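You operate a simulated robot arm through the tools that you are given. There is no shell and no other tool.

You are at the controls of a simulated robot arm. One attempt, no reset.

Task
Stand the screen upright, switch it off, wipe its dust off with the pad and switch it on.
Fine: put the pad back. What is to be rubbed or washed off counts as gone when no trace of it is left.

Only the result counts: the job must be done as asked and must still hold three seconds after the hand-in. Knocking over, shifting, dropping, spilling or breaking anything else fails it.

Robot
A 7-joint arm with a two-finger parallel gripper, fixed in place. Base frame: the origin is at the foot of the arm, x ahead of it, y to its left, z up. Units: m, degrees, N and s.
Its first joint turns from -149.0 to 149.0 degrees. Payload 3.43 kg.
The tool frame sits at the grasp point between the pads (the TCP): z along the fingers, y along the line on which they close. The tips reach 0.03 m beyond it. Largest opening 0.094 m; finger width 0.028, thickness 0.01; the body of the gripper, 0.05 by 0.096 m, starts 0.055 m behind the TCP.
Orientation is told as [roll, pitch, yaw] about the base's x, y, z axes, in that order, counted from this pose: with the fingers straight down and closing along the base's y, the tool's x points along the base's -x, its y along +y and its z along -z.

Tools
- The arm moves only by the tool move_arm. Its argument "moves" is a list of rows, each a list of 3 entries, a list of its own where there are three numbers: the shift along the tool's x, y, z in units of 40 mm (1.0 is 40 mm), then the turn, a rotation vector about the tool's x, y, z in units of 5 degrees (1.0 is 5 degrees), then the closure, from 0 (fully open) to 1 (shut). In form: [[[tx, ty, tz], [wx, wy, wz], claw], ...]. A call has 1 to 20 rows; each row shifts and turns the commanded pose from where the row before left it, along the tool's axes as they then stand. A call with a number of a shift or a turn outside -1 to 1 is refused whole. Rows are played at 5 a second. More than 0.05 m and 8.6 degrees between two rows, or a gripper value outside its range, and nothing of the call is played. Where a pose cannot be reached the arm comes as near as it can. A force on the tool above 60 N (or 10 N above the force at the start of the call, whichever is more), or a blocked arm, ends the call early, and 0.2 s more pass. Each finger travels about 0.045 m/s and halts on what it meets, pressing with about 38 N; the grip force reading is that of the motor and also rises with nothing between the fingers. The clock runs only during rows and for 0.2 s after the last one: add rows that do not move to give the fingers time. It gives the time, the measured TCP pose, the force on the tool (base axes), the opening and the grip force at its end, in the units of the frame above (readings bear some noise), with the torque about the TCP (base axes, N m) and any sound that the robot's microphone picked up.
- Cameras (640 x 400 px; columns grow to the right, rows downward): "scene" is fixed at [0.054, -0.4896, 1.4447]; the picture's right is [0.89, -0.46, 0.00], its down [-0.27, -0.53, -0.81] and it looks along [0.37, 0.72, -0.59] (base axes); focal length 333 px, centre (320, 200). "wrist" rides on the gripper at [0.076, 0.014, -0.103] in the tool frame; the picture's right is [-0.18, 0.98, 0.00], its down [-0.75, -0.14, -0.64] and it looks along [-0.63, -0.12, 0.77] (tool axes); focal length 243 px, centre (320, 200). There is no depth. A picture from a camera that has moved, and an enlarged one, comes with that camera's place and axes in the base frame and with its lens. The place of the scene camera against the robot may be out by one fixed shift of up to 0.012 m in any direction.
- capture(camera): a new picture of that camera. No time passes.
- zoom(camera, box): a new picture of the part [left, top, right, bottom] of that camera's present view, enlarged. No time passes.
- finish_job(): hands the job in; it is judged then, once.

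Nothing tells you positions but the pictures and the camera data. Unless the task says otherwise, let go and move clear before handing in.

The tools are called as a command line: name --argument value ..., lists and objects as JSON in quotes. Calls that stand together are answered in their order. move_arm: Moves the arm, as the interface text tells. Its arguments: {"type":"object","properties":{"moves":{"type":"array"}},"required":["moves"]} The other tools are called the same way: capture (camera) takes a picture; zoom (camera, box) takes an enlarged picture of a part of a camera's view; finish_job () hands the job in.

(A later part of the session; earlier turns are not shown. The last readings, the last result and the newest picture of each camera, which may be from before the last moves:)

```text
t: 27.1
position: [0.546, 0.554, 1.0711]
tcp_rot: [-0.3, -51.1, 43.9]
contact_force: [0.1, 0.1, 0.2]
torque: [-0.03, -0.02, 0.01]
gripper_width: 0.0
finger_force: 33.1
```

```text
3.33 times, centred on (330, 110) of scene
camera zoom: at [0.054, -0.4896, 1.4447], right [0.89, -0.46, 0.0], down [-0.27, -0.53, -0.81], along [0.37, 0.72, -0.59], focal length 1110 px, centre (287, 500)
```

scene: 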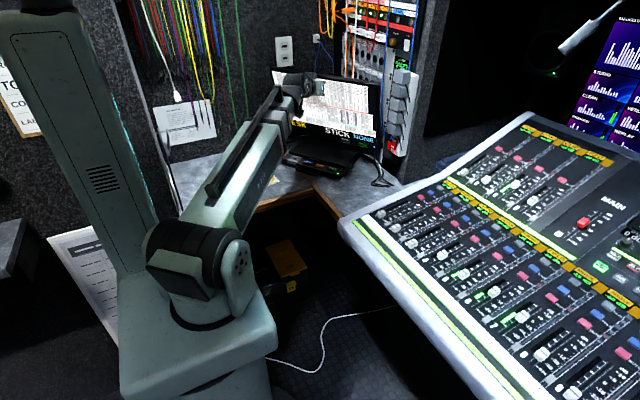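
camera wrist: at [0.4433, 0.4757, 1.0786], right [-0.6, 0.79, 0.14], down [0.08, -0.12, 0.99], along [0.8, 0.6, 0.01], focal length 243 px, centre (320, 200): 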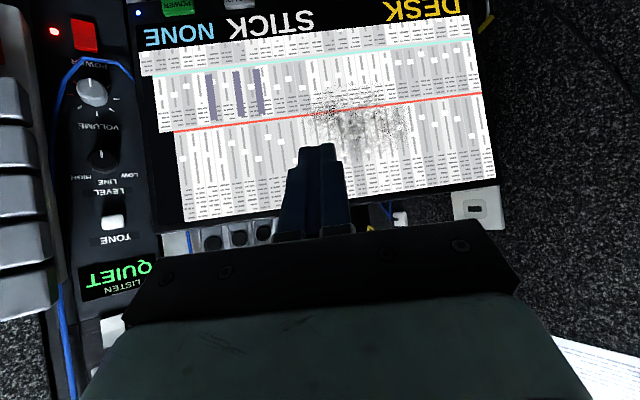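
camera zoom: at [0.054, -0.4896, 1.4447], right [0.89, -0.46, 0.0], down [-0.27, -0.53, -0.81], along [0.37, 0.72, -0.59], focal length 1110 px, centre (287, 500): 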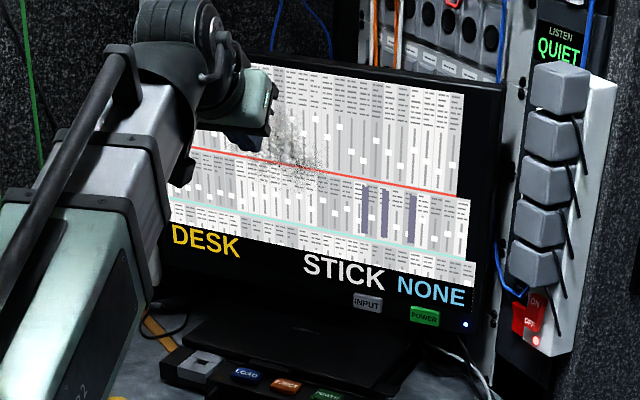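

zoom --camera "wrist" --box '[400, 0, 560, 100]'

zoom --camera "wrist" --box '[400, 130, 560, 230]'

zoom --camera "wrist" --box '[100, 0, 260, 100]'

zoom --camera "wrist" --box '[100, 140, 260, 240]'

```text
4.00 times, centred on (480, 50) of wrist
camera zoom: at [0.4433, 0.4757, 1.0786], right [-0.6, 0.79, 0.14], down [0.08, -0.12, 0.99], along [0.8, 0.6, 0.01], focal length 970 px, centre (-320, 800)
```

zoom: 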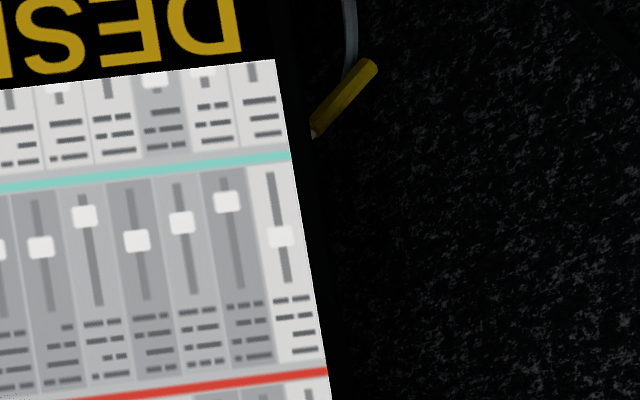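

```text
4.00 times, centred on (480, 180) of wrist
camera zoom: at [0.4433, 0.4757, 1.0786], right [-0.6, 0.79, 0.14], down [0.08, -0.12, 0.99], along [0.8, 0.6, 0.01], focal length 970 px, centre (-320, 280)
```

zoom: 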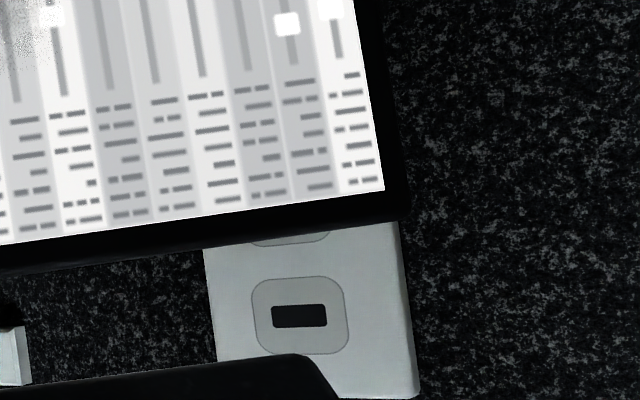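

```text
4.00 times, centred on (180, 50) of wrist
camera zoom: at [0.4433, 0.4757, 1.0786], right [-0.6, 0.79, 0.14], down [0.08, -0.12, 0.99], along [0.8, 0.6, 0.01], focal length 970 px, centre (880, 800)
```

zoom: 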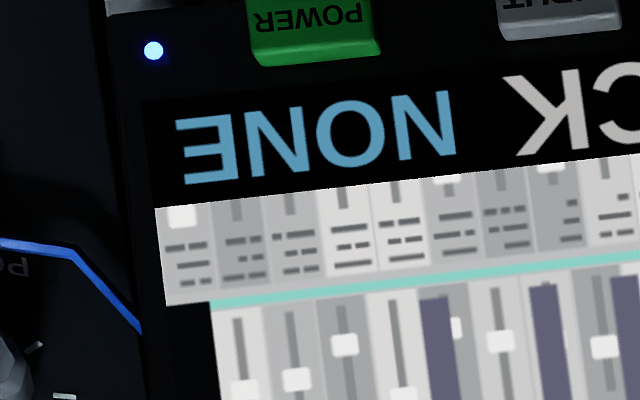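

```text
4.00 times, centred on (180, 190) of wrist
camera zoom: at [0.4433, 0.4757, 1.0786], right [-0.6, 0.79, 0.14], down [0.08, -0.12, 0.99], along [0.8, 0.6, 0.01], focal length 970 px, centre (880, 240)
```

zoom: 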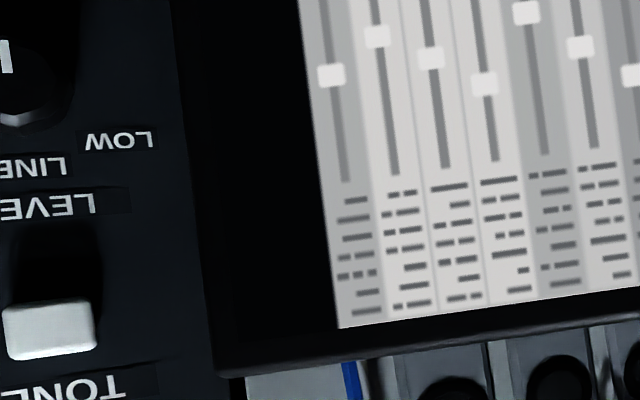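

The left display edge gives a remaining forward lean of about 2°, so I need about 10 mm more at the top. I'll go back to the same contact and push to n≈0.934.

move_arm --moves '[[[0, 0, 0], [0, -1, 0], 1], [[0, 0, 0], [0, -1, 0], 1], [[0, 0, 0], [0, -1, 0], 1], [[0, 0, 0], [0, -1, 0], 1], [[-0.31, 0, 0.917], [0, 0, 0], 1], [[-0.31, 0, 0.917], [0, 0, 0], 1], [[-0.31, 0, 0.917], [0, 0, 0], 1], [[-0.31, 0, 0.917], [0, 0, 0], 1], [[0, 0, 0], [0, 0, 0], 1], [[-0.04, 0, 0.118], [0, 0, 0], 1], [[-0.04, 0, 0.118], [0, 0, 0], 1], [[-0.04, 0, 0.118], [0, 0, 0], 1], [[0, 0, 0], [0, 0, 0], 1]]'

zoom --camera "scene" --box '[250, 50, 410, 170]'

```text
t: 29.9
position: [0.6693, 0.6716, 1.0718]
tcp_rot: [-0.3, -71.3, 44.0]
contact_force: [-2.1, -10.5, 2.0]
torque: [0.07, -0.11, -0.3]
gripper_width: 0.0003
finger_force: 32.9
```

```text
3.33 times, centred on (330, 110) of scene
camera zoom: at [0.054, -0.4896, 1.4447], right [0.89, -0.46, 0.0], down [-0.27, -0.53, -0.81], along [0.37, 0.72, -0.59], focal length 1110 px, centre (287, 500)
```

zoom: 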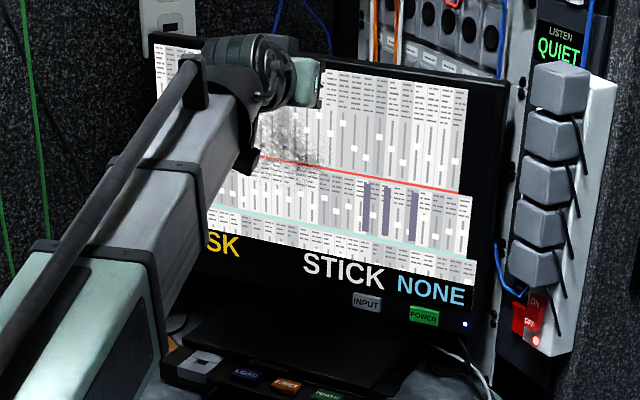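

move_arm --moves '[[[0.32, 0, -0.947], [0, 0, 0], 1], [[0.32, 0, -0.947], [0, 0, 0], 1], [[0.32, 0, -0.947], [0, 0, 0], 1], [[0.32, 0, -0.947], [0, 0, 0], 1], [[0, 0, 0], [0, 1, 0], 1], [[0, 0, 0], [0, 1, 0], 1], [[0, 0, 0], [0, 1, 0], 1], [[0, 0, 0], [0, 1, 0], 1], [[0, 0, 0], [0, 0, 0], 1]]'

zoom --camera "wrist" --box '[400, 0, 560, 100]'

zoom --camera "wrist" --box '[400, 130, 560, 230]'

capture --camera "wrist"

zoom --camera "scene" --box '[360, 70, 400, 160]'

```text
t: 31.9
position: [0.5539, 0.5599, 1.0714]
tcp_rot: [-0.3, -51.3, 43.9]
contact_force: [-0.4, -0.3, -0.9]
torque: [-0.04, -0.04, -0.01]
gripper_width: 0.0
finger_force: 32.6
```

```text
4.00 times, centred on (480, 50) of wrist
camera zoom: at [0.4502, 0.4828, 1.0786], right [-0.6, 0.79, 0.14], down [0.08, -0.12, 0.99], along [0.8, 0.6, 0.01], focal length 970 px, centre (-320, 800)
```

zoom: 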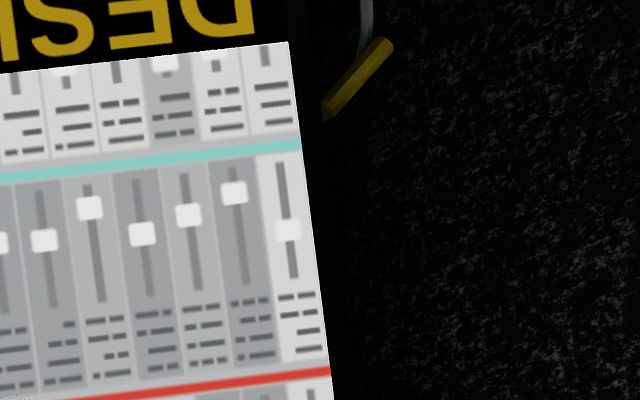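

```text
4.00 times, centred on (480, 180) of wrist
camera zoom: at [0.4502, 0.4828, 1.0786], right [-0.6, 0.79, 0.14], down [0.08, -0.12, 0.99], along [0.8, 0.6, 0.01], focal length 970 px, centre (-320, 280)
```

zoom: 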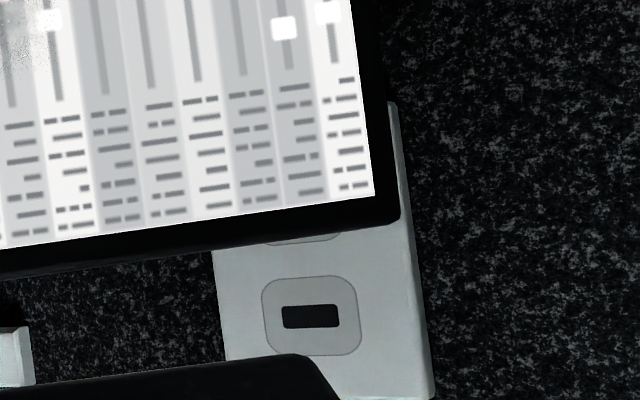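

```text
taken
camera wrist: at [0.4502, 0.4828, 1.0786], right [-0.6, 0.79, 0.14], down [0.08, -0.12, 0.99], along [0.8, 0.6, 0.01], focal length 243 px, centre (320, 200)
```

wrist: 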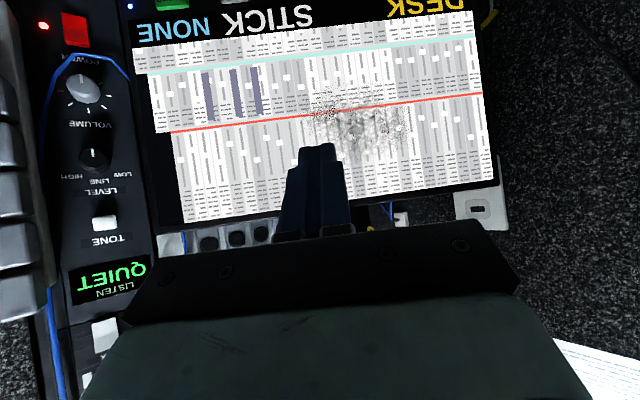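

```text
4.44 times, centred on (380, 115) of scene
camera zoom: at [0.054, -0.4896, 1.4447], right [0.89, -0.46, 0.0], down [-0.27, -0.53, -0.81], along [0.37, 0.72, -0.59], focal length 1480 px, centre (53, 578)
```

zoom: 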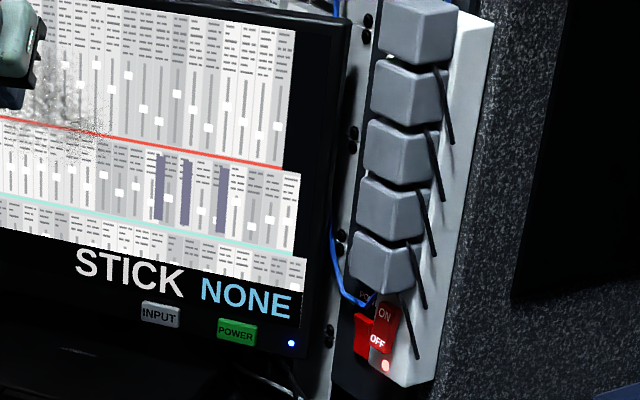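

The screen now stands vertical within about half a degree and holds there. Next I'll lower the closed fingers to the front of the green POWER button (≈[0.79,0.55,0.807]).

move_arm --moves '[[[0.635, -0.45, 0.445], [0.174, -0.218, 0.122], 1], [[0.635, -0.45, 0.445], [0.174, -0.218, 0.122], 1], [[0.635, -0.45, 0.445], [0.174, -0.218, 0.122], 1], [[0.635, -0.45, 0.445], [0.174, -0.218, 0.122], 1], [[0.635, -0.45, 0.445], [0.174, -0.218, 0.122], 1], [[0.635, -0.45, 0.445], [0.174, -0.218, 0.122], 1], [[0.635, -0.45, 0.445], [0.174, -0.218, 0.122], 1], [[0.635, -0.45, 0.445], [0.174, -0.218, 0.122], 1], [[0, 0, 0], [0, 0, 0], 1]]'

capture --camera "wrist"

capture --camera "scene"

```text
t: 33.9
position: [0.6488, 0.4498, 0.8231]
tcp_rot: [0.0, -60.1, 35.2]
contact_force: [-0.7, -0.2, 0.4]
torque: [-0.01, 0.04, 0.02]
gripper_width: 0.0
finger_force: 32.6
```

```text
taken
camera wrist: at [0.5358, 0.3877, 0.8113], right [-0.49, 0.86, 0.16], down [-0.07, -0.22, 0.97], along [0.87, 0.47, 0.16], focal length 243 px, centre (320, 200)
```

wrist: 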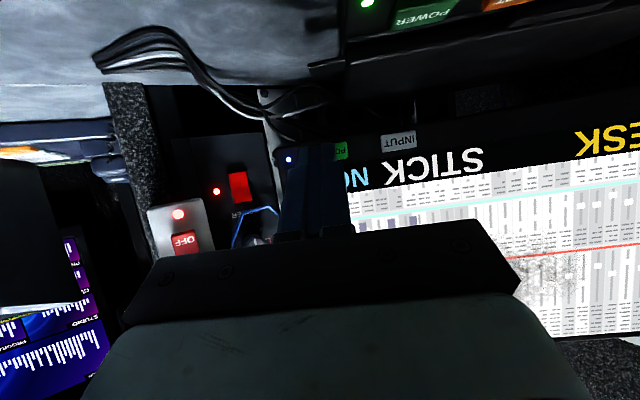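

```text
taken
```

scene: 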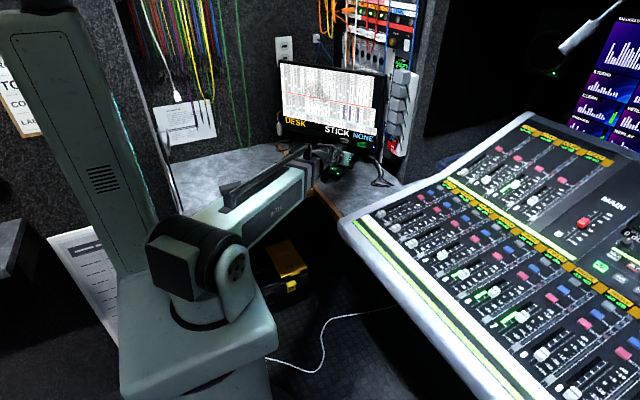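

zoom --camera "wrist" --box '[250, 90, 450, 240]'

zoom --camera "scene" --box '[290, 110, 410, 190]'

```text
2.67 times, centred on (350, 165) of wrist
camera zoom: at [0.5358, 0.3877, 0.8113], right [-0.49, 0.86, 0.16], down [-0.07, -0.22, 0.97], along [0.87, 0.47, 0.16], focal length 647 px, centre (240, 293)
```

zoom: 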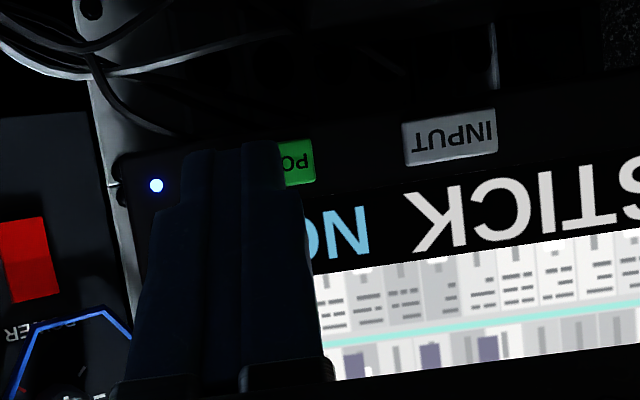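

```text
5.00 times, centred on (350, 150) of scene
camera zoom: at [0.054, -0.4896, 1.4447], right [0.89, -0.46, 0.0], down [-0.27, -0.53, -0.81], along [0.37, 0.72, -0.59], focal length 1664 px, centre (170, 450)
```

zoom: 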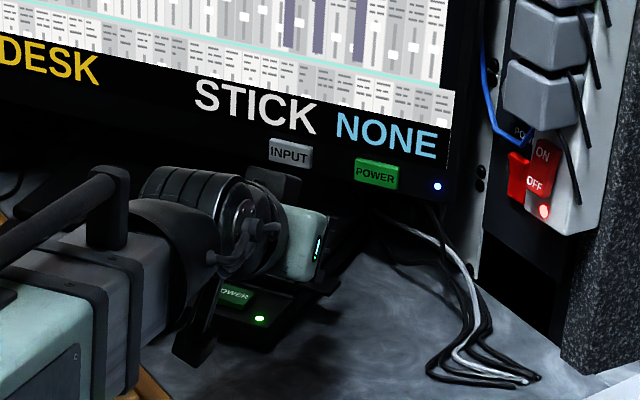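

The button's centre is at h≈0.007, z≈0.807, and the fingertips are lined up sideways. I'll drop 12 mm and advance to just short of the button.

move_arm --moves '[[[0.26, 0, 0.15], [0, 0, 0], 1], [[-0.457, 0, 0.795], [0, 0, 0], 1], [[-0.457, 0, 0.795], [0, 0, 0], 1], [[-0.457, 0, 0.795], [0, 0, 0], 1], [[0, 0, 0], [0, 0, 0], 1]]'

zoom --camera "scene" --box '[320, 120, 400, 175]'

capture --camera "wrist"

```text
t: 35.1
position: [0.736, 0.5143, 0.813]
tcp_rot: [-0.1, -60.0, 35.5]
contact_force: [0.3, 0.0, -1.2]
torque: [0.01, -0.02, -0.01]
gripper_width: 0.0001
finger_force: 33.4
```

```text
7.27 times, centred on (360, 148) of scene
camera zoom: at [0.054, -0.4896, 1.4447], right [0.89, -0.46, 0.0], down [-0.27, -0.53, -0.81], along [0.37, 0.72, -0.59], focal length 2421 px, centre (29, 582)
```

zoom: 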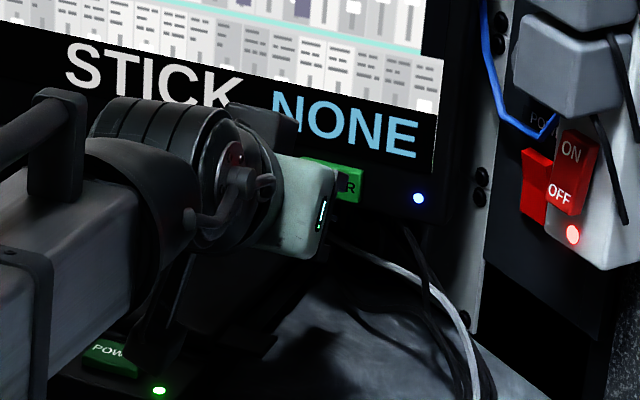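

```text
taken
camera wrist: at [0.6235, 0.4523, 0.8007], right [-0.49, 0.86, 0.16], down [-0.06, -0.22, 0.97], along [0.87, 0.47, 0.16], focal length 243 px, centre (320, 200)
```

wrist: 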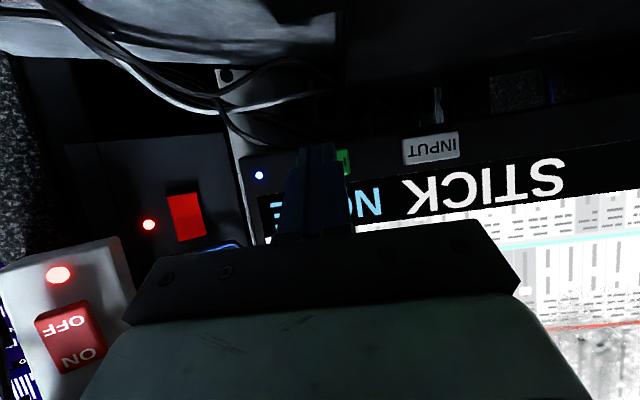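

move_arm --moves '[[[-0.037, 0, 0.065], [0, 0, 0], 1], [[-0.037, 0, 0.065], [0, 0, 0], 1], [[-0.037, 0, 0.065], [0, 0, 0], 1], [[-0.037, 0, 0.065], [0, 0, 0], 1], [[-0.037, 0, 0.065], [0, 0, 0], 1]]'

zoom --camera "scene" --box '[320, 120, 400, 175]'

```text
t: 36.3
position: [0.7481, 0.5248, 0.8119]
tcp_rot: [-0.1, -60.0, 35.5]
contact_force: [-0.4, 0.7, -0.4]
torque: [0.0, 0.0, 0.0]
gripper_width: 0.0
finger_force: 33.8
```

```text
7.27 times, centred on (360, 148) of scene
camera zoom: at [0.054, -0.4896, 1.4447], right [0.89, -0.46, 0.0], down [-0.27, -0.53, -0.81], along [0.37, 0.72, -0.59], focal length 2421 px, centre (29, 582)
```

zoom: 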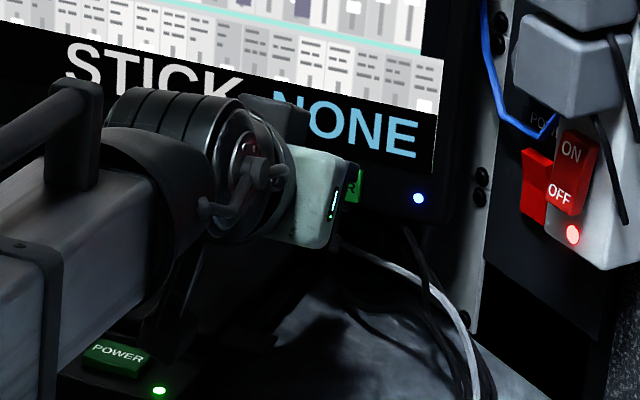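

move_arm --moves '[[[-0.031, 0, 0.054], [0, 0, 0], 1], [[-0.031, 0, 0.054], [0, 0, 0], 1], [[-0.031, 0, 0.054], [0, 0, 0], 1]]'

zoom --camera "scene" --box '[320, 120, 400, 175]'

```text
t: 37.1
position: [0.7553, 0.5263, 0.8113]
tcp_rot: [-0.2, -60.0, 35.3]
contact_force: [-1.0, 0.4, 0.3]
torque: [0.01, -0.01, 0.0]
gripper_width: 0.0
finger_force: 32.7
```

```text
7.27 times, centred on (360, 148) of scene
camera zoom: at [0.054, -0.4896, 1.4447], right [0.89, -0.46, 0.0], down [-0.27, -0.53, -0.81], along [0.37, 0.72, -0.59], focal length 2421 px, centre (29, 582)
```

zoom: 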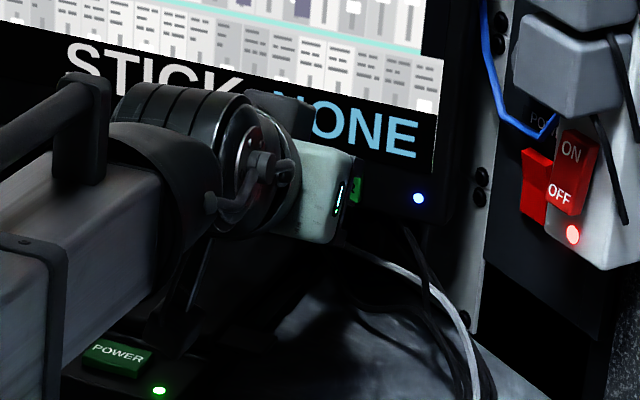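

move_arm --moves '[[[-0.031, 0, 0.054], [0, 0, 0], 1], [[-0.031, 0, 0.054], [0, 0, 0], 1], [[-0.031, 0, 0.054], [0, 0, 0], 1]]'

zoom --camera "scene" --box '[320, 120, 400, 175]'

```text
t: 37.9
position: [0.7613, 0.5318, 0.8109]
tcp_rot: [-0.1, -59.8, 35.3]
contact_force: [-1.4, -2.4, 0.1]
torque: [0.02, 0.03, -0.05]
gripper_width: 0.0
finger_force: 33.4
heard: click
```

```text
7.27 times, centred on (360, 148) of scene
camera zoom: at [0.054, -0.4896, 1.4447], right [0.89, -0.46, 0.0], down [-0.27, -0.53, -0.81], along [0.37, 0.72, -0.59], focal length 2421 px, centre (29, 582)
```

zoom: 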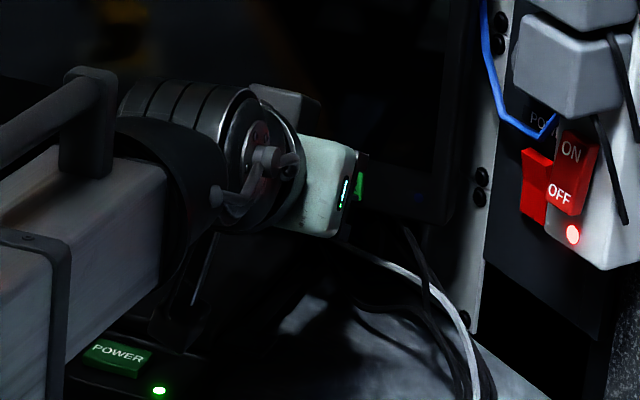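

A click was heard and the display went dark, so the screen is off. I'll retreat and look at the dust on the dark panel.

move_arm --moves '[[[0.25, 0, -0.433], [0, 0, 0], 1], [[0.457, 0, -0.795], [0, 0, 0], 1], [[0.457, 0, -0.795], [0, 0, 0], 1], [[0.457, 0, -0.795], [0, 0, 0], 1], [[-0.6, 0.45, -0.5], [0, 0, 0], 1], [[-0.6, 0.45, -0.5], [0, 0, 0], 1], [[-0.6, 0.45, -0.5], [0, 0, 0], 1], [[-0.6, 0.45, -0.5], [0, 0, 0], 1], [[-0.6, 0.45, -0.5], [0, 0, 0], 1], [[0, 0, 0], [0, 0, 0], 1]]'

capture --camera "wrist"

capture --camera "scene"

zoom --camera "scene" --box '[265, 50, 405, 160]'

```text
t: 40.1
position: [0.5795, 0.5138, 0.9703]
tcp_rot: [-0.1, -60.1, 35.3]
contact_force: [0.6, -0.5, 0.1]
torque: [0.02, 0.01, 0.0]
gripper_width: 0.0002
finger_force: 33.5
```

```text
taken
camera wrist: at [0.4674, 0.4516, 0.9568], right [-0.49, 0.86, 0.16], down [-0.06, -0.22, 0.97], along [0.87, 0.47, 0.16], focal length 243 px, centre (320, 200)
```

wrist: 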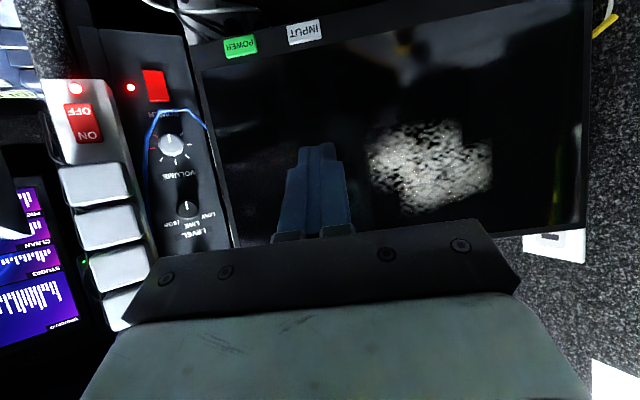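

```text
taken
```

scene: 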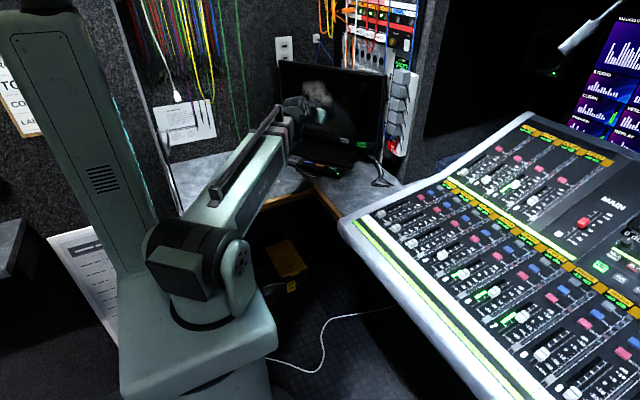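

```text
3.64 times, centred on (335, 105) of scene
camera zoom: at [0.054, -0.4896, 1.4447], right [0.89, -0.46, 0.0], down [-0.27, -0.53, -0.81], along [0.37, 0.72, -0.59], focal length 1210 px, centre (266, 546)
```

zoom: 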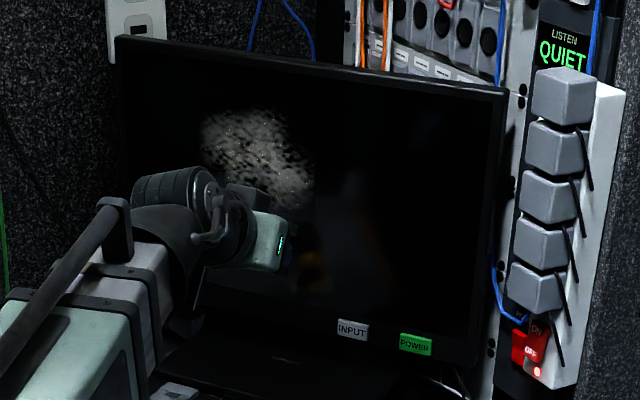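

The dust now shows as a pale patch about 150×115 mm (h −0.28…−0.13, z 0.93…1.045). Next I'll open the gripper and move above the yellow-knobbed pad at about [0.39, 0.613].

move_arm --moves '[[[0.228, 0.397, -0.102], [-0.322, 1, -0.186], 0], [[0.228, 0.397, -0.102], [-0.322, 1, -0.186], 0], [[0.226, 0.41, -0.041], [-0.285, 1, -0.239], 0], [[0.226, 0.41, -0.041], [-0.285, 1, -0.239], 0], [[0.209, 0.42, 0.016], [-0.239, 1, -0.285], 0], [[0.209, 0.42, 0.016], [-0.239, 1, -0.285], 0], [[0.179, 0.429, 0.066], [-0.186, 1, -0.322], 0], [[0.179, 0.429, 0.066], [-0.186, 1, -0.322], 0], [[0.138, 0.436, 0.106], [-0.127, 1, -0.35], 0], [[0.138, 0.436, 0.106], [-0.127, 1, -0.35], 0], [[0.09, 0.441, 0.133], [-0.065, 1, -0.366], 0], [[0.09, 0.441, 0.133], [-0.065, 1, -0.366], 0], [[0, 0, 0], [0, 0, 0], 0]]'

capture --camera "wrist"

capture --camera "scene"

```text
t: 42.9
position: [0.385, 0.6093, 0.8997]
tcp_rot: [1.9, -0.1, 57.5]
contact_force: [0.4, -0.3, 0.8]
torque: [-0.02, -0.02, -0.01]
gripper_width: 0.0941
finger_force: 0.0
```

```text
taken
camera wrist: at [0.3357, 0.5503, 1.0049], right [-0.73, 0.68, 0.03], down [0.54, 0.55, 0.64], along [0.42, 0.49, -0.77], focal length 243 px, centre (320, 200)
```

wrist: 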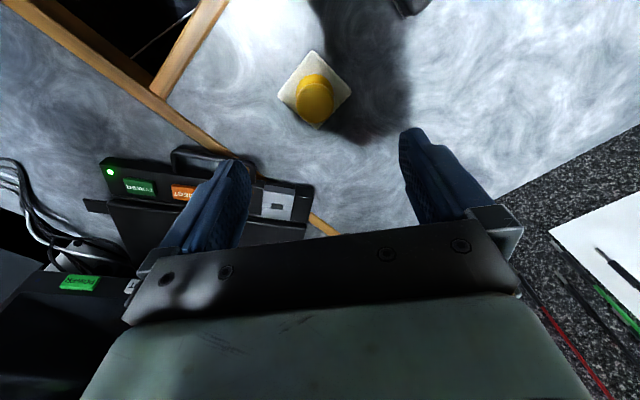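

```text
taken
```

scene: 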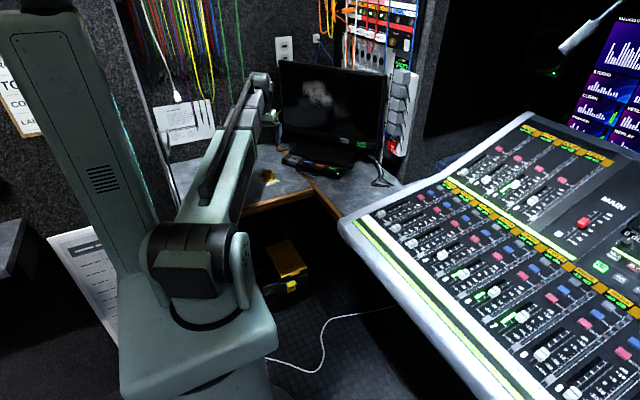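

move_arm --moves '[[[0, 0, 0], [0.38, 0, 0], 0], [[0, 0, 0], [0, 0, 0], 0]]'

zoom --camera "wrist" --box '[240, 20, 400, 150]'

zoom --camera "scene" --box '[240, 150, 320, 200]'

```text
t: 43.5
position: [0.3864, 0.6096, 0.9006]
tcp_rot: [0.0, -0.3, 57.4]
contact_force: [0.5, -0.7, 0.3]
torque: [-0.02, -0.01, -0.02]
gripper_width: 0.0941
finger_force: 0.1
```

```text
3.08 times, centred on (320, 85) of wrist
camera zoom: at [0.3331, 0.5521, 1.0049], right [-0.73, 0.68, 0.0], down [0.52, 0.56, 0.65], along [0.44, 0.47, -0.76], focal length 746 px, centre (320, 554)
```

zoom: 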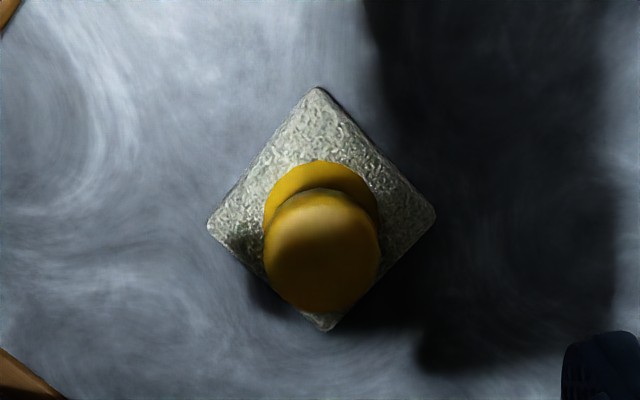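

```text
8.00 times, centred on (280, 175) of scene
camera zoom: at [0.054, -0.4896, 1.4447], right [0.89, -0.46, 0.0], down [-0.27, -0.53, -0.81], along [0.37, 0.72, -0.59], focal length 2663 px, centre (640, 400)
```

zoom: 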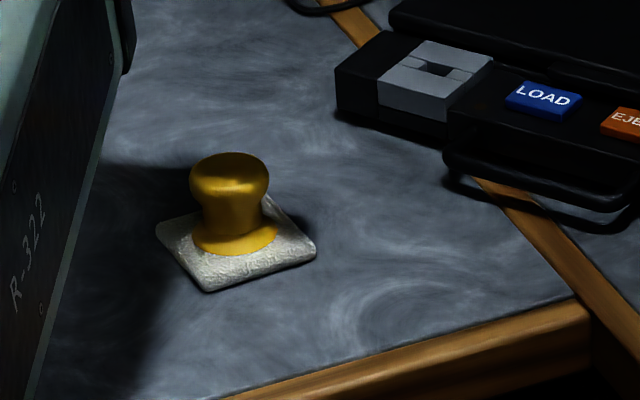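

The pad is centred at [0.3896, 0.6125], ~58 mm square, with its knob cap top at z≈0.755. I'll descend with open fingers to z≈0.757 around the knob.

move_arm --moves '[[[-0.05, -0.015, 0.9], [0, 0.06, 0], 0], [[-0.05, -0.015, 0.9], [0, 0, 0], 0], [[0, 0, 0.8], [0, 0, 0], 0], [[0, 0, 0.4], [0, 0, 0], 0], [[0, 0, 0.2], [0, 0, 0], 0], [[0, 0, 0.15], [0, 0, 0], 0], [[0, 0, 0.1], [0, 0, 0], 0], [[0, 0, 0], [0, 0, 0], 0]]'

capture --camera "wrist"

zoom --camera "scene" --box '[230, 140, 320, 200]'

```text
t: 45.3
position: [0.3912, 0.6121, 0.7636]
tcp_rot: [-0.1, 0.0, 57.5]
contact_force: [0.6, -0.6, 0.0]
torque: [-0.01, 0.0, -0.03]
gripper_width: 0.0938
finger_force: 0.0
```

```text
taken
camera wrist: at [0.3368, 0.5552, 0.8676], right [-0.73, 0.68, 0.0], down [0.52, 0.56, 0.64], along [0.44, 0.47, -0.77], focal length 243 px, centre (320, 200)
```

wrist: 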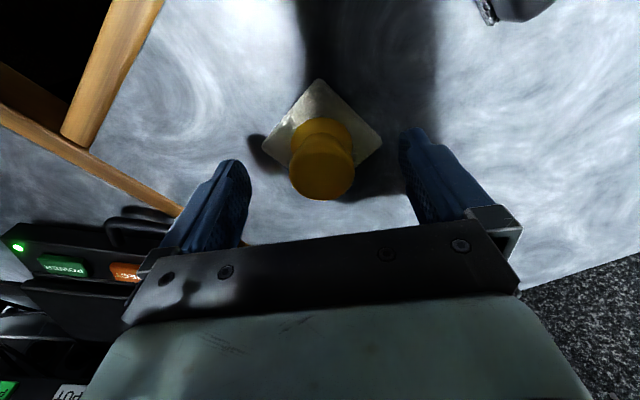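

```text
6.67 times, centred on (275, 170) of scene
camera zoom: at [0.054, -0.4896, 1.4447], right [0.89, -0.46, 0.0], down [-0.27, -0.53, -0.81], along [0.37, 0.72, -0.59], focal length 2219 px, centre (620, 400)
```

zoom: 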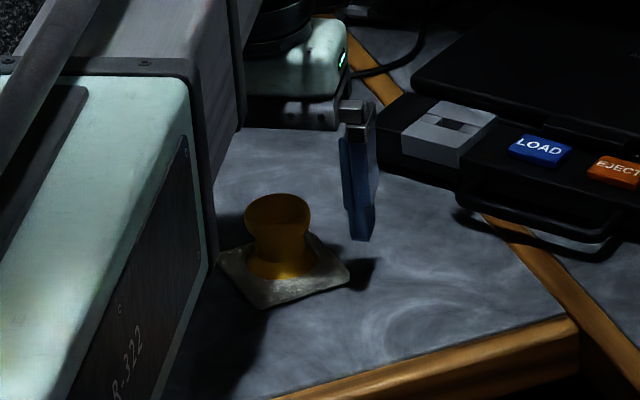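

move_arm --moves '[[[0, 0, 0.14], [0, 0, 0], 0], [[0, 0, 0.13], [0, 0, 0], 0], [[0, 0, 0], [0, 0, 0], 0]]'

zoom --camera "wrist" --box '[220, 60, 430, 240]'

```text
t: 46.1
position: [0.3901, 0.6112, 0.7529]
tcp_rot: [0.0, 0.1, 57.4]
contact_force: [0.0, -0.6, -0.7]
torque: [-0.01, 0.03, -0.03]
gripper_width: 0.094
finger_force: 0.0
```

```text
2.22 times, centred on (325, 150) of wrist
camera zoom: at [0.3367, 0.5551, 0.857], right [-0.73, 0.68, 0.0], down [0.52, 0.56, 0.64], along [0.44, 0.47, -0.77], focal length 539 px, centre (309, 311)
```

zoom: 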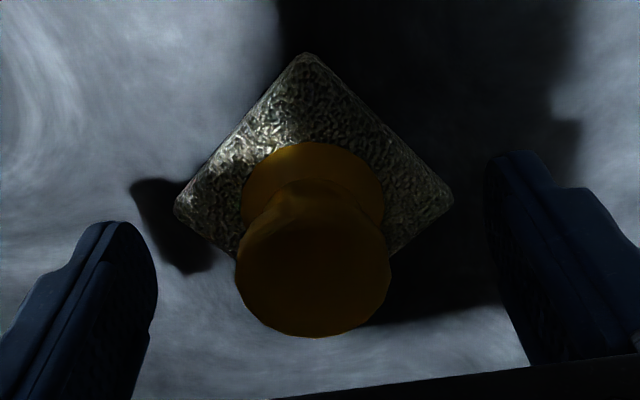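

The knob is centred between the fingers with the tips just above the pad. I'll close on it.

move_arm --moves '[[[0, 0, 0], [0, 0, 0], 0.3], [[0, 0, 0], [0, 0, 0], 0.6], [[0, 0, 0], [0, 0, 0], 1], [[0, 0, 0], [0, 0, 0], 1], [[0, 0, 0], [0, 0, 0], 1], [[0, 0, 0], [0, 0, 0], 1], [[0, 0, 0], [0, 0, 0], 1]]'

capture --camera "wrist"

```text
t: 47.7
position: [0.3907, 0.6122, 0.752]
tcp_rot: [0.0, 0.0, 57.5]
contact_force: [-0.1, -0.6, 0.1]
torque: [0.02, -0.03, 0.0]
gripper_width: 0.0368
finger_force: 37.5
```

```text
taken
camera wrist: at [0.3367, 0.5551, 0.8571], right [-0.73, 0.68, 0.0], down [0.52, 0.56, 0.64], along [0.44, 0.47, -0.77], focal length 243 px, centre (320, 200)
```

wrist: 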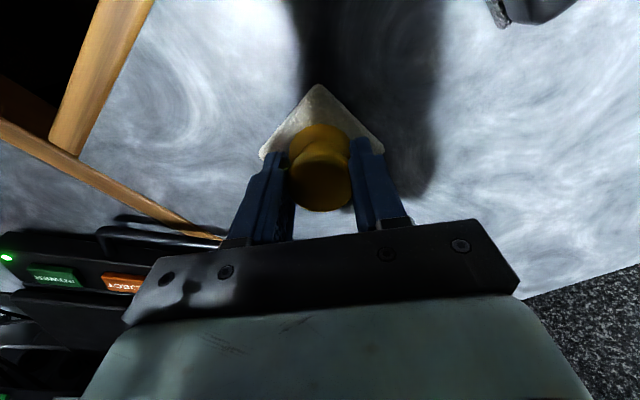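

Gripped at 36.8 mm (grasp pose [0.3907, 0.6122, 0.752], yaw 57.5). Now lifting straight up.

move_arm --moves '[[[0, 0, -0.3], [0, 0, 0], 1], [[0, 0, -0.7], [0, 0, 0], 1], [[0, 0, -0.9], [0, 0, 0], 1], [[0, 0, -0.9], [0, 0, 0], 1], [[0, 0, -0.7], [0, 0, 0], 1], [[0, 0, 0], [0, 0, 0], 1]]'

capture --camera "wrist"

zoom --camera "scene" --box '[230, 110, 330, 190]'

```text
t: 49.1
position: [0.3914, 0.6119, 0.8927]
tcp_rot: [0.0, 0.1, 57.5]
contact_force: [0.3, -0.2, -0.9]
torque: [0.0, 0.01, -0.01]
gripper_width: 0.0366
finger_force: 38.7
```

```text
taken
camera wrist: at [0.3374, 0.5557, 0.9973], right [-0.73, 0.68, 0.0], down [0.52, 0.56, 0.64], along [0.44, 0.47, -0.77], focal length 243 px, centre (320, 200)
```

wrist: 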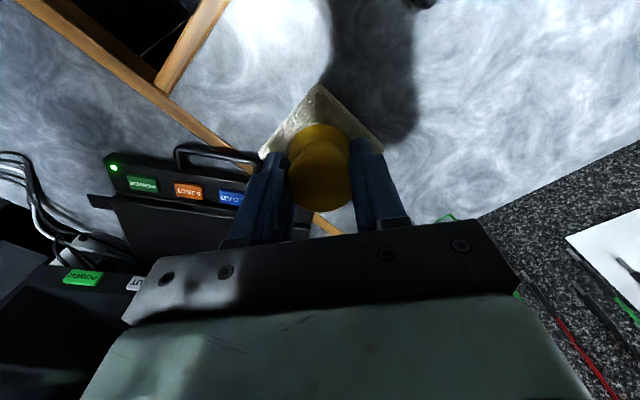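

```text
5.00 times, centred on (280, 150) of scene
camera zoom: at [0.054, -0.4896, 1.4447], right [0.89, -0.46, 0.0], down [-0.27, -0.53, -0.81], along [0.37, 0.72, -0.59], focal length 1664 px, centre (520, 450)
```

zoom: 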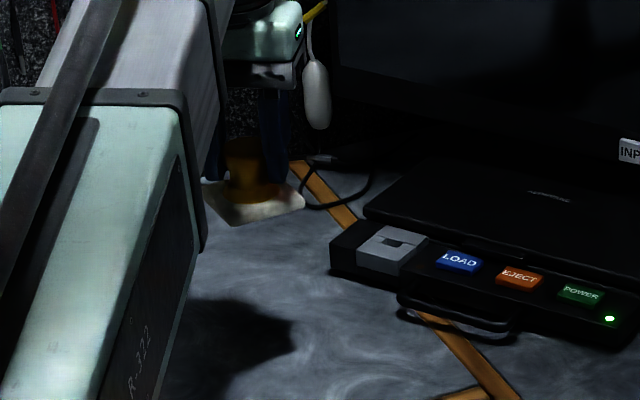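

The pad is held firmly. I'll turn the hand to face the screen (yaw 35.4°) and pitch it up toward horizontal while moving in front of the dust.

move_arm --moves '[[[0, 0, -0.5], [0, 0, 0.884], 1], [[0, 0, -0.5], [0, 0, 0.884], 1], [[0, 0, -0.5], [0, 0, 0.884], 1], [[0, 0, -0.5], [0, 0, 0.884], 1], [[0, 0, -0.5], [0, 0, 0.884], 1], [[-0.175, -0.1, 0], [0, -1, 0], 1], [[-0.175, -0.1, 0.015], [0, -1, 0], 1], [[-0.173, -0.1, 0.03], [0, -1, 0], 1], [[-0.169, -0.1, 0.045], [0, -1, 0], 1], [[-0.165, -0.1, 0.06], [0, -1, 0], 1], [[-0.159, -0.1, 0.074], [0, -1, 0], 1], [[-0.152, -0.1, 0.088], [0, -1, 0], 1], [[-0.144, -0.1, 0.1], [0, -1, 0], 1], [[-0.134, -0.1, 0.113], [0, -1, 0], 1], [[-0.124, -0.1, 0.124], [0, -1, 0], 1], [[-0.113, -0.1, 0.134], [0, -1, 0], 1], [[0, 0, 0], [0, 0, 0], 1]]'

capture --camera "scene"

capture --camera "wrist"

```text
t: 52.7
position: [0.4795, 0.6204, 0.9935]
tcp_rot: [0.1, -55.0, 35.5]
contact_force: [0.2, -0.1, -1.0]
torque: [-0.01, 0.03, 0.01]
gripper_width: 0.0366
finger_force: 37.8
```

```text
taken
```

scene: 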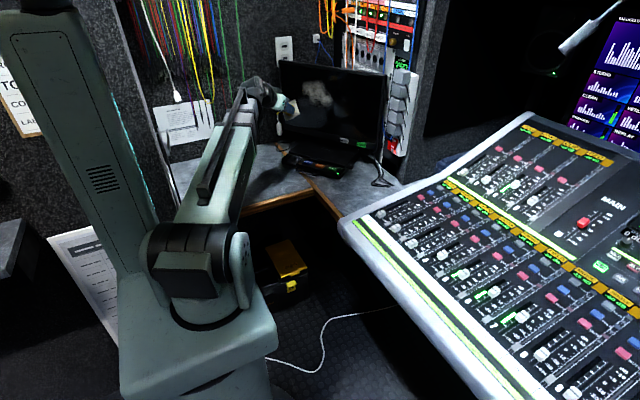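

```text
taken
camera wrist: at [0.3664, 0.5583, 0.9916], right [-0.48, 0.86, 0.15], down [0.0, -0.17, 0.99], along [0.88, 0.48, 0.08], focal length 243 px, centre (320, 200)
```

wrist: 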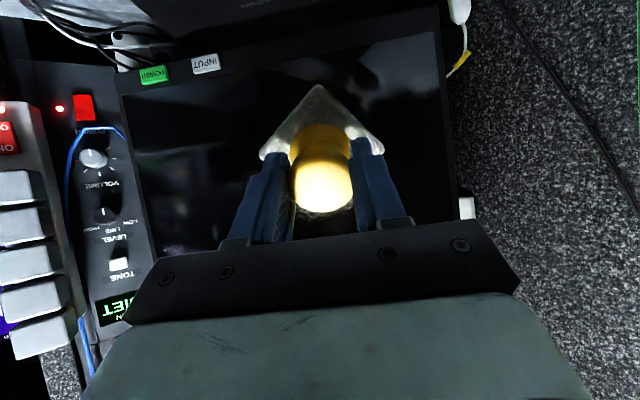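

move_arm --moves '[[[-0.1, -0.1, 0.144], [0, -1, 0], 1], [[-0.088, -0.1, 0.152], [0, -1, 0], 1], [[-0.074, -0.1, 0.159], [0, -1, 0], 1], [[-0.06, -0.1, 0.165], [0, -1, 0], 1], [[-0.045, -0.1, 0.169], [0, -1, 0], 1], [[-0.03, -0.1, 0.173], [0, -1, 0], 1], [[-0.015, -0.1, 0.175], [0, -1, 0], 1], [[0, 0, 0], [0, 0, 0], 1]]'

zoom --camera "scene" --box '[230, 40, 410, 160]'

capture --camera "wrist"

```text
t: 54.5
position: [0.5355, 0.6262, 0.9924]
tcp_rot: [151.6, -90.0, -116.3]
contact_force: [1.4, 0.0, -0.5]
torque: [0.01, 0.03, -0.02]
gripper_width: 0.0367
finger_force: 38.2
```

```text
3.33 times, centred on (320, 100) of scene
camera zoom: at [0.054, -0.4896, 1.4447], right [0.89, -0.46, 0.0], down [-0.27, -0.53, -0.81], along [0.37, 0.72, -0.59], focal length 1110 px, centre (320, 533)
```

zoom: 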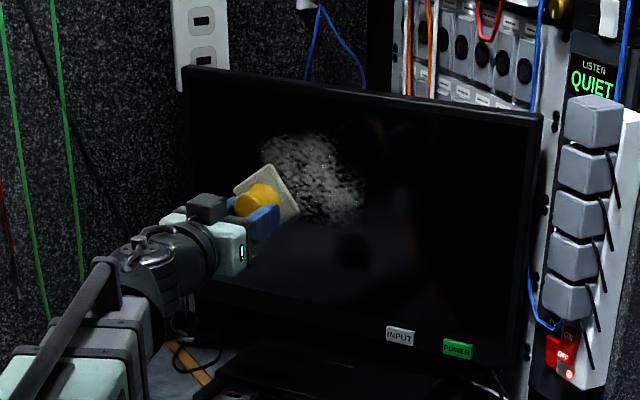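

```text
taken
camera wrist: at [0.4435, 0.578, 0.918], right [-0.57, 0.8, 0.18], down [-0.44, -0.49, 0.75], along [0.69, 0.35, 0.63], focal length 243 px, centre (320, 200)
```

wrist: 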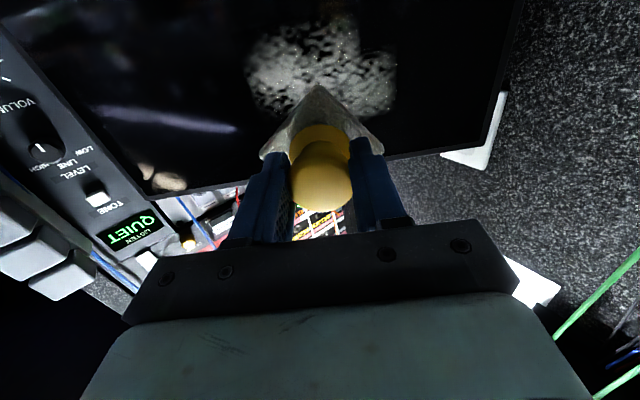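

The pad now faces the screen squarely in front of the dust, about 12 cm away. I'll advance toward the glass and then creep to light contact.

move_arm --moves '[[[0, 0, 0.9], [0, 0, 0], 1], [[0, 0, 0.9], [0, 0, 0], 1], [[0, 0, 0.8], [0, 0, 0], 1], [[0, 0, 0], [0, 0, 0], 1], [[0, 0, 0.05], [0, 0, 0], 1], [[0, 0, 0.05], [0, 0, 0], 1]]'

zoom --camera "scene" --box '[250, 50, 390, 140]'

capture --camera "wrist"

```text
t: 55.9
position: [0.624, 0.6893, 0.9916]
tcp_rot: [149.9, -90.0, -114.4]
contact_force: [0.0, 0.6, -0.2]
torque: [-0.02, 0.02, 0.01]
gripper_width: 0.0368
finger_force: 37.8
```

```text
4.44 times, centred on (320, 95) of scene
camera zoom: at [0.054, -0.4896, 1.4447], right [0.89, -0.46, 0.0], down [-0.27, -0.53, -0.81], along [0.37, 0.72, -0.59], focal length 1480 px, centre (320, 667)
```

zoom: 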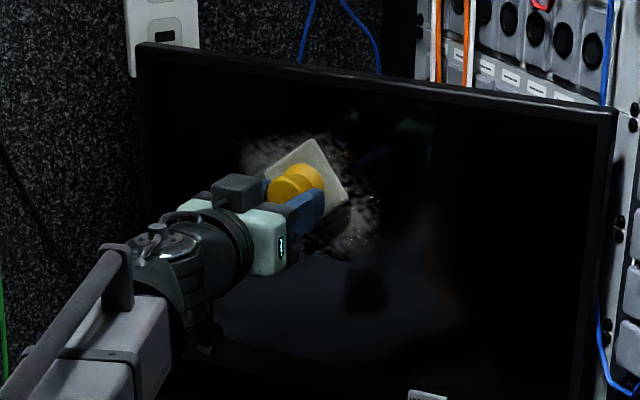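

```text
taken
camera wrist: at [0.5322, 0.6414, 0.9182], right [-0.57, 0.8, 0.18], down [-0.44, -0.49, 0.75], along [0.69, 0.35, 0.63], focal length 243 px, centre (320, 200)
```

wrist: 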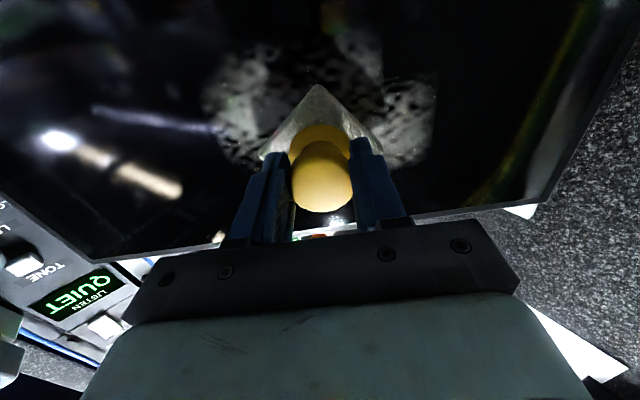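

move_arm --moves '[[[0, 0, 0.05], [0, 0, 0], 1], [[0, 0, 0.05], [0, 0, 0], 1], [[0, 0, 0.05], [0, 0, 0], 1], [[0, 0, 0.05], [0, 0, 0], 1], [[0, 0, 0.025], [0, 0, 0], 1]]'

```text
t: 57.1
position: [0.6307, 0.6934, 0.9934]
tcp_rot: [164.6, -90.0, -129.2]
contact_force: [-5.9, -2.3, 0.0]
torque: [0.0, 0.03, -0.19]
gripper_width: 0.0368
finger_force: 37.6
```

Light contact (6 N) on the glass. I'll stroke sideways across the patch at this height, watching the force.

move_arm --moves '[[[0, 0.3, 0], [0, 0, 0], 1], [[0, 0.3, 0], [0, 0, 0], 1], [[0, 0.3, 0], [0, 0, 0], 1], [[0, 0.3, 0], [0, 0, 0], 1], [[0, 0.3, 0], [0, 0, 0], 1], [[0, 0.3, 0], [0, 0, 0], 1]]'

zoom --camera "scene" --box '[250, 50, 390, 140]'

capture --camera "wrist"

```text
t: 58.5
position: [0.589, 0.7525, 0.9919]
tcp_rot: [111.0, -89.9, -75.5]
contact_force: [0.5, 0.8, 0.2]
torque: [-0.02, 0.05, 0.01]
gripper_width: 0.0368
finger_force: 37.7
```

```text
4.44 times, centred on (320, 95) of scene
camera zoom: at [0.054, -0.4896, 1.4447], right [0.89, -0.46, 0.0], down [-0.27, -0.53, -0.81], along [0.37, 0.72, -0.59], focal length 1480 px, centre (320, 667)
```

zoom: 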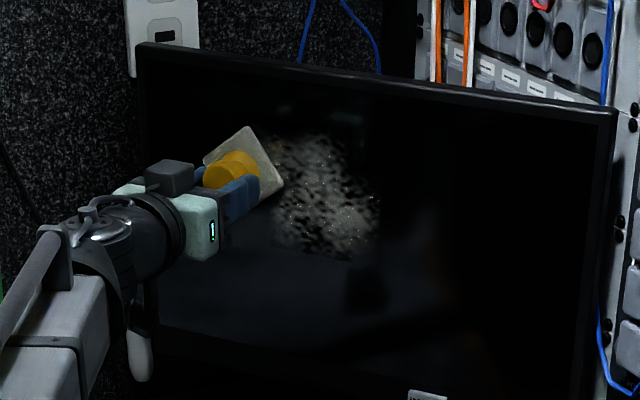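

```text
taken
camera wrist: at [0.4965, 0.704, 0.9181], right [-0.57, 0.8, 0.18], down [-0.44, -0.49, 0.75], along [0.69, 0.35, 0.63], focal length 243 px, centre (320, 200)
```

wrist: 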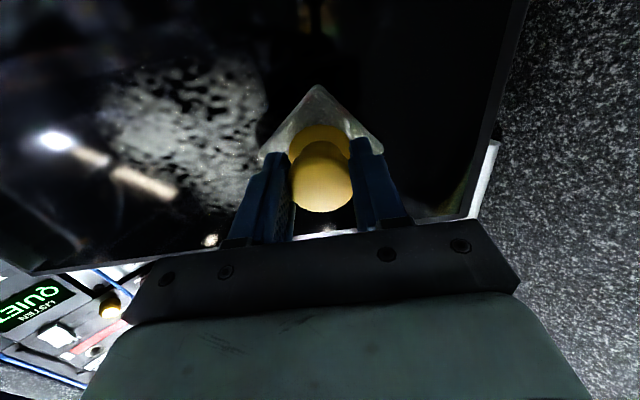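

zoom --camera "scene" --box '[295, 70, 345, 110]'

zoom --camera "wrist" --box '[60, 20, 400, 240]'

```text
10.00 times, centred on (320, 90) of scene
camera zoom: at [0.054, -0.4896, 1.4447], right [0.89, -0.46, 0.0], down [-0.27, -0.53, -0.81], along [0.37, 0.72, -0.59], focal length 3329 px, centre (320, 1300)
```

zoom: 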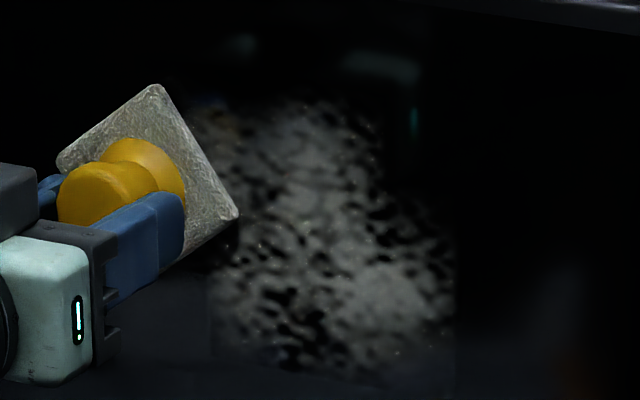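

```text
1.82 times, centred on (230, 130) of wrist
camera zoom: at [0.4965, 0.704, 0.9181], right [-0.57, 0.8, 0.18], down [-0.44, -0.49, 0.75], along [0.69, 0.35, 0.63], focal length 441 px, centre (484, 327)
```

zoom: 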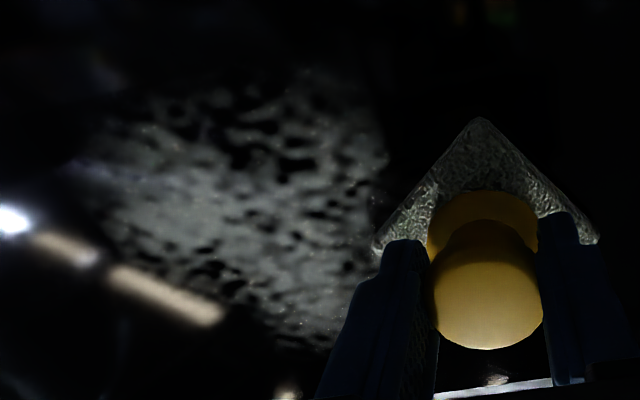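

move_arm --moves '[[[0, 0, 0.025], [0, 0, 0], 1], [[0, 0, 0.025], [0, 0, 0], 1], [[0, 0, 0], [0, 0, 0], 1]]'

```text
t: 59.3
position: [0.5886, 0.7539, 0.9924]
tcp_rot: [87.2, -90.0, -51.9]
contact_force: [-7.1, -5.6, -3.8]
torque: [-0.21, 0.35, -0.13]
gripper_width: 0.0368
finger_force: 38.2
```

Contact readings show the pad's right and bottom corners touching first, so the pad is about a degree off flush. I'll back off slightly, turn it to match and press again.

move_arm --moves '[[[0, 0, -0.1], [0, 0, 0], 1], [[0, 0, 0], [0.2, 0.14, 0], 1], [[0, 0, 0.05], [0, 0, 0], 1], [[0, 0, 0.05], [0, 0, 0], 1], [[0, 0, 0], [0, 0, 0], 1]]'

```text
t: 60.5
position: [0.5902, 0.7533, 0.9924]
tcp_rot: [0.6, -89.4, 33.6]
contact_force: [-9.4, -8.2, -3.2]
torque: [0.01, -0.06, 0.29]
gripper_width: 0.0366
finger_force: 38.4
```

move_arm --moves '[[[0, 0, -0.075], [0, 0, 0], 1], [[0, 0, 0], [-0.08, -0.06, 0], 1], [[0, 0, 0.025], [0, 0, 0], 1], [[0, 0, 0.025], [0, 0, 0], 1], [[0, 0, 0], [0, 0, 0], 1]]'

```text
t: 61.7
position: [0.5906, 0.7526, 0.9937]
tcp_rot: [0.9, -89.6, 34.0]
contact_force: [0.2, 0.5, 0.7]
torque: [-0.02, 0.02, 0.0]
gripper_width: 0.0368
finger_force: 38.0
```

move_arm --moves '[[[0, 0, 0.02], [0, 0, 0], 1], [[0, 0, 0], [0, 0, 0], 1]]'

```text
t: 62.3
position: [0.5904, 0.7537, 0.993]
tcp_rot: [1.1, -89.6, 33.6]
contact_force: [-7.9, -4.9, -2.5]
torque: [-0.01, 0.08, -0.08]
gripper_width: 0.0365
finger_force: 38.1
```

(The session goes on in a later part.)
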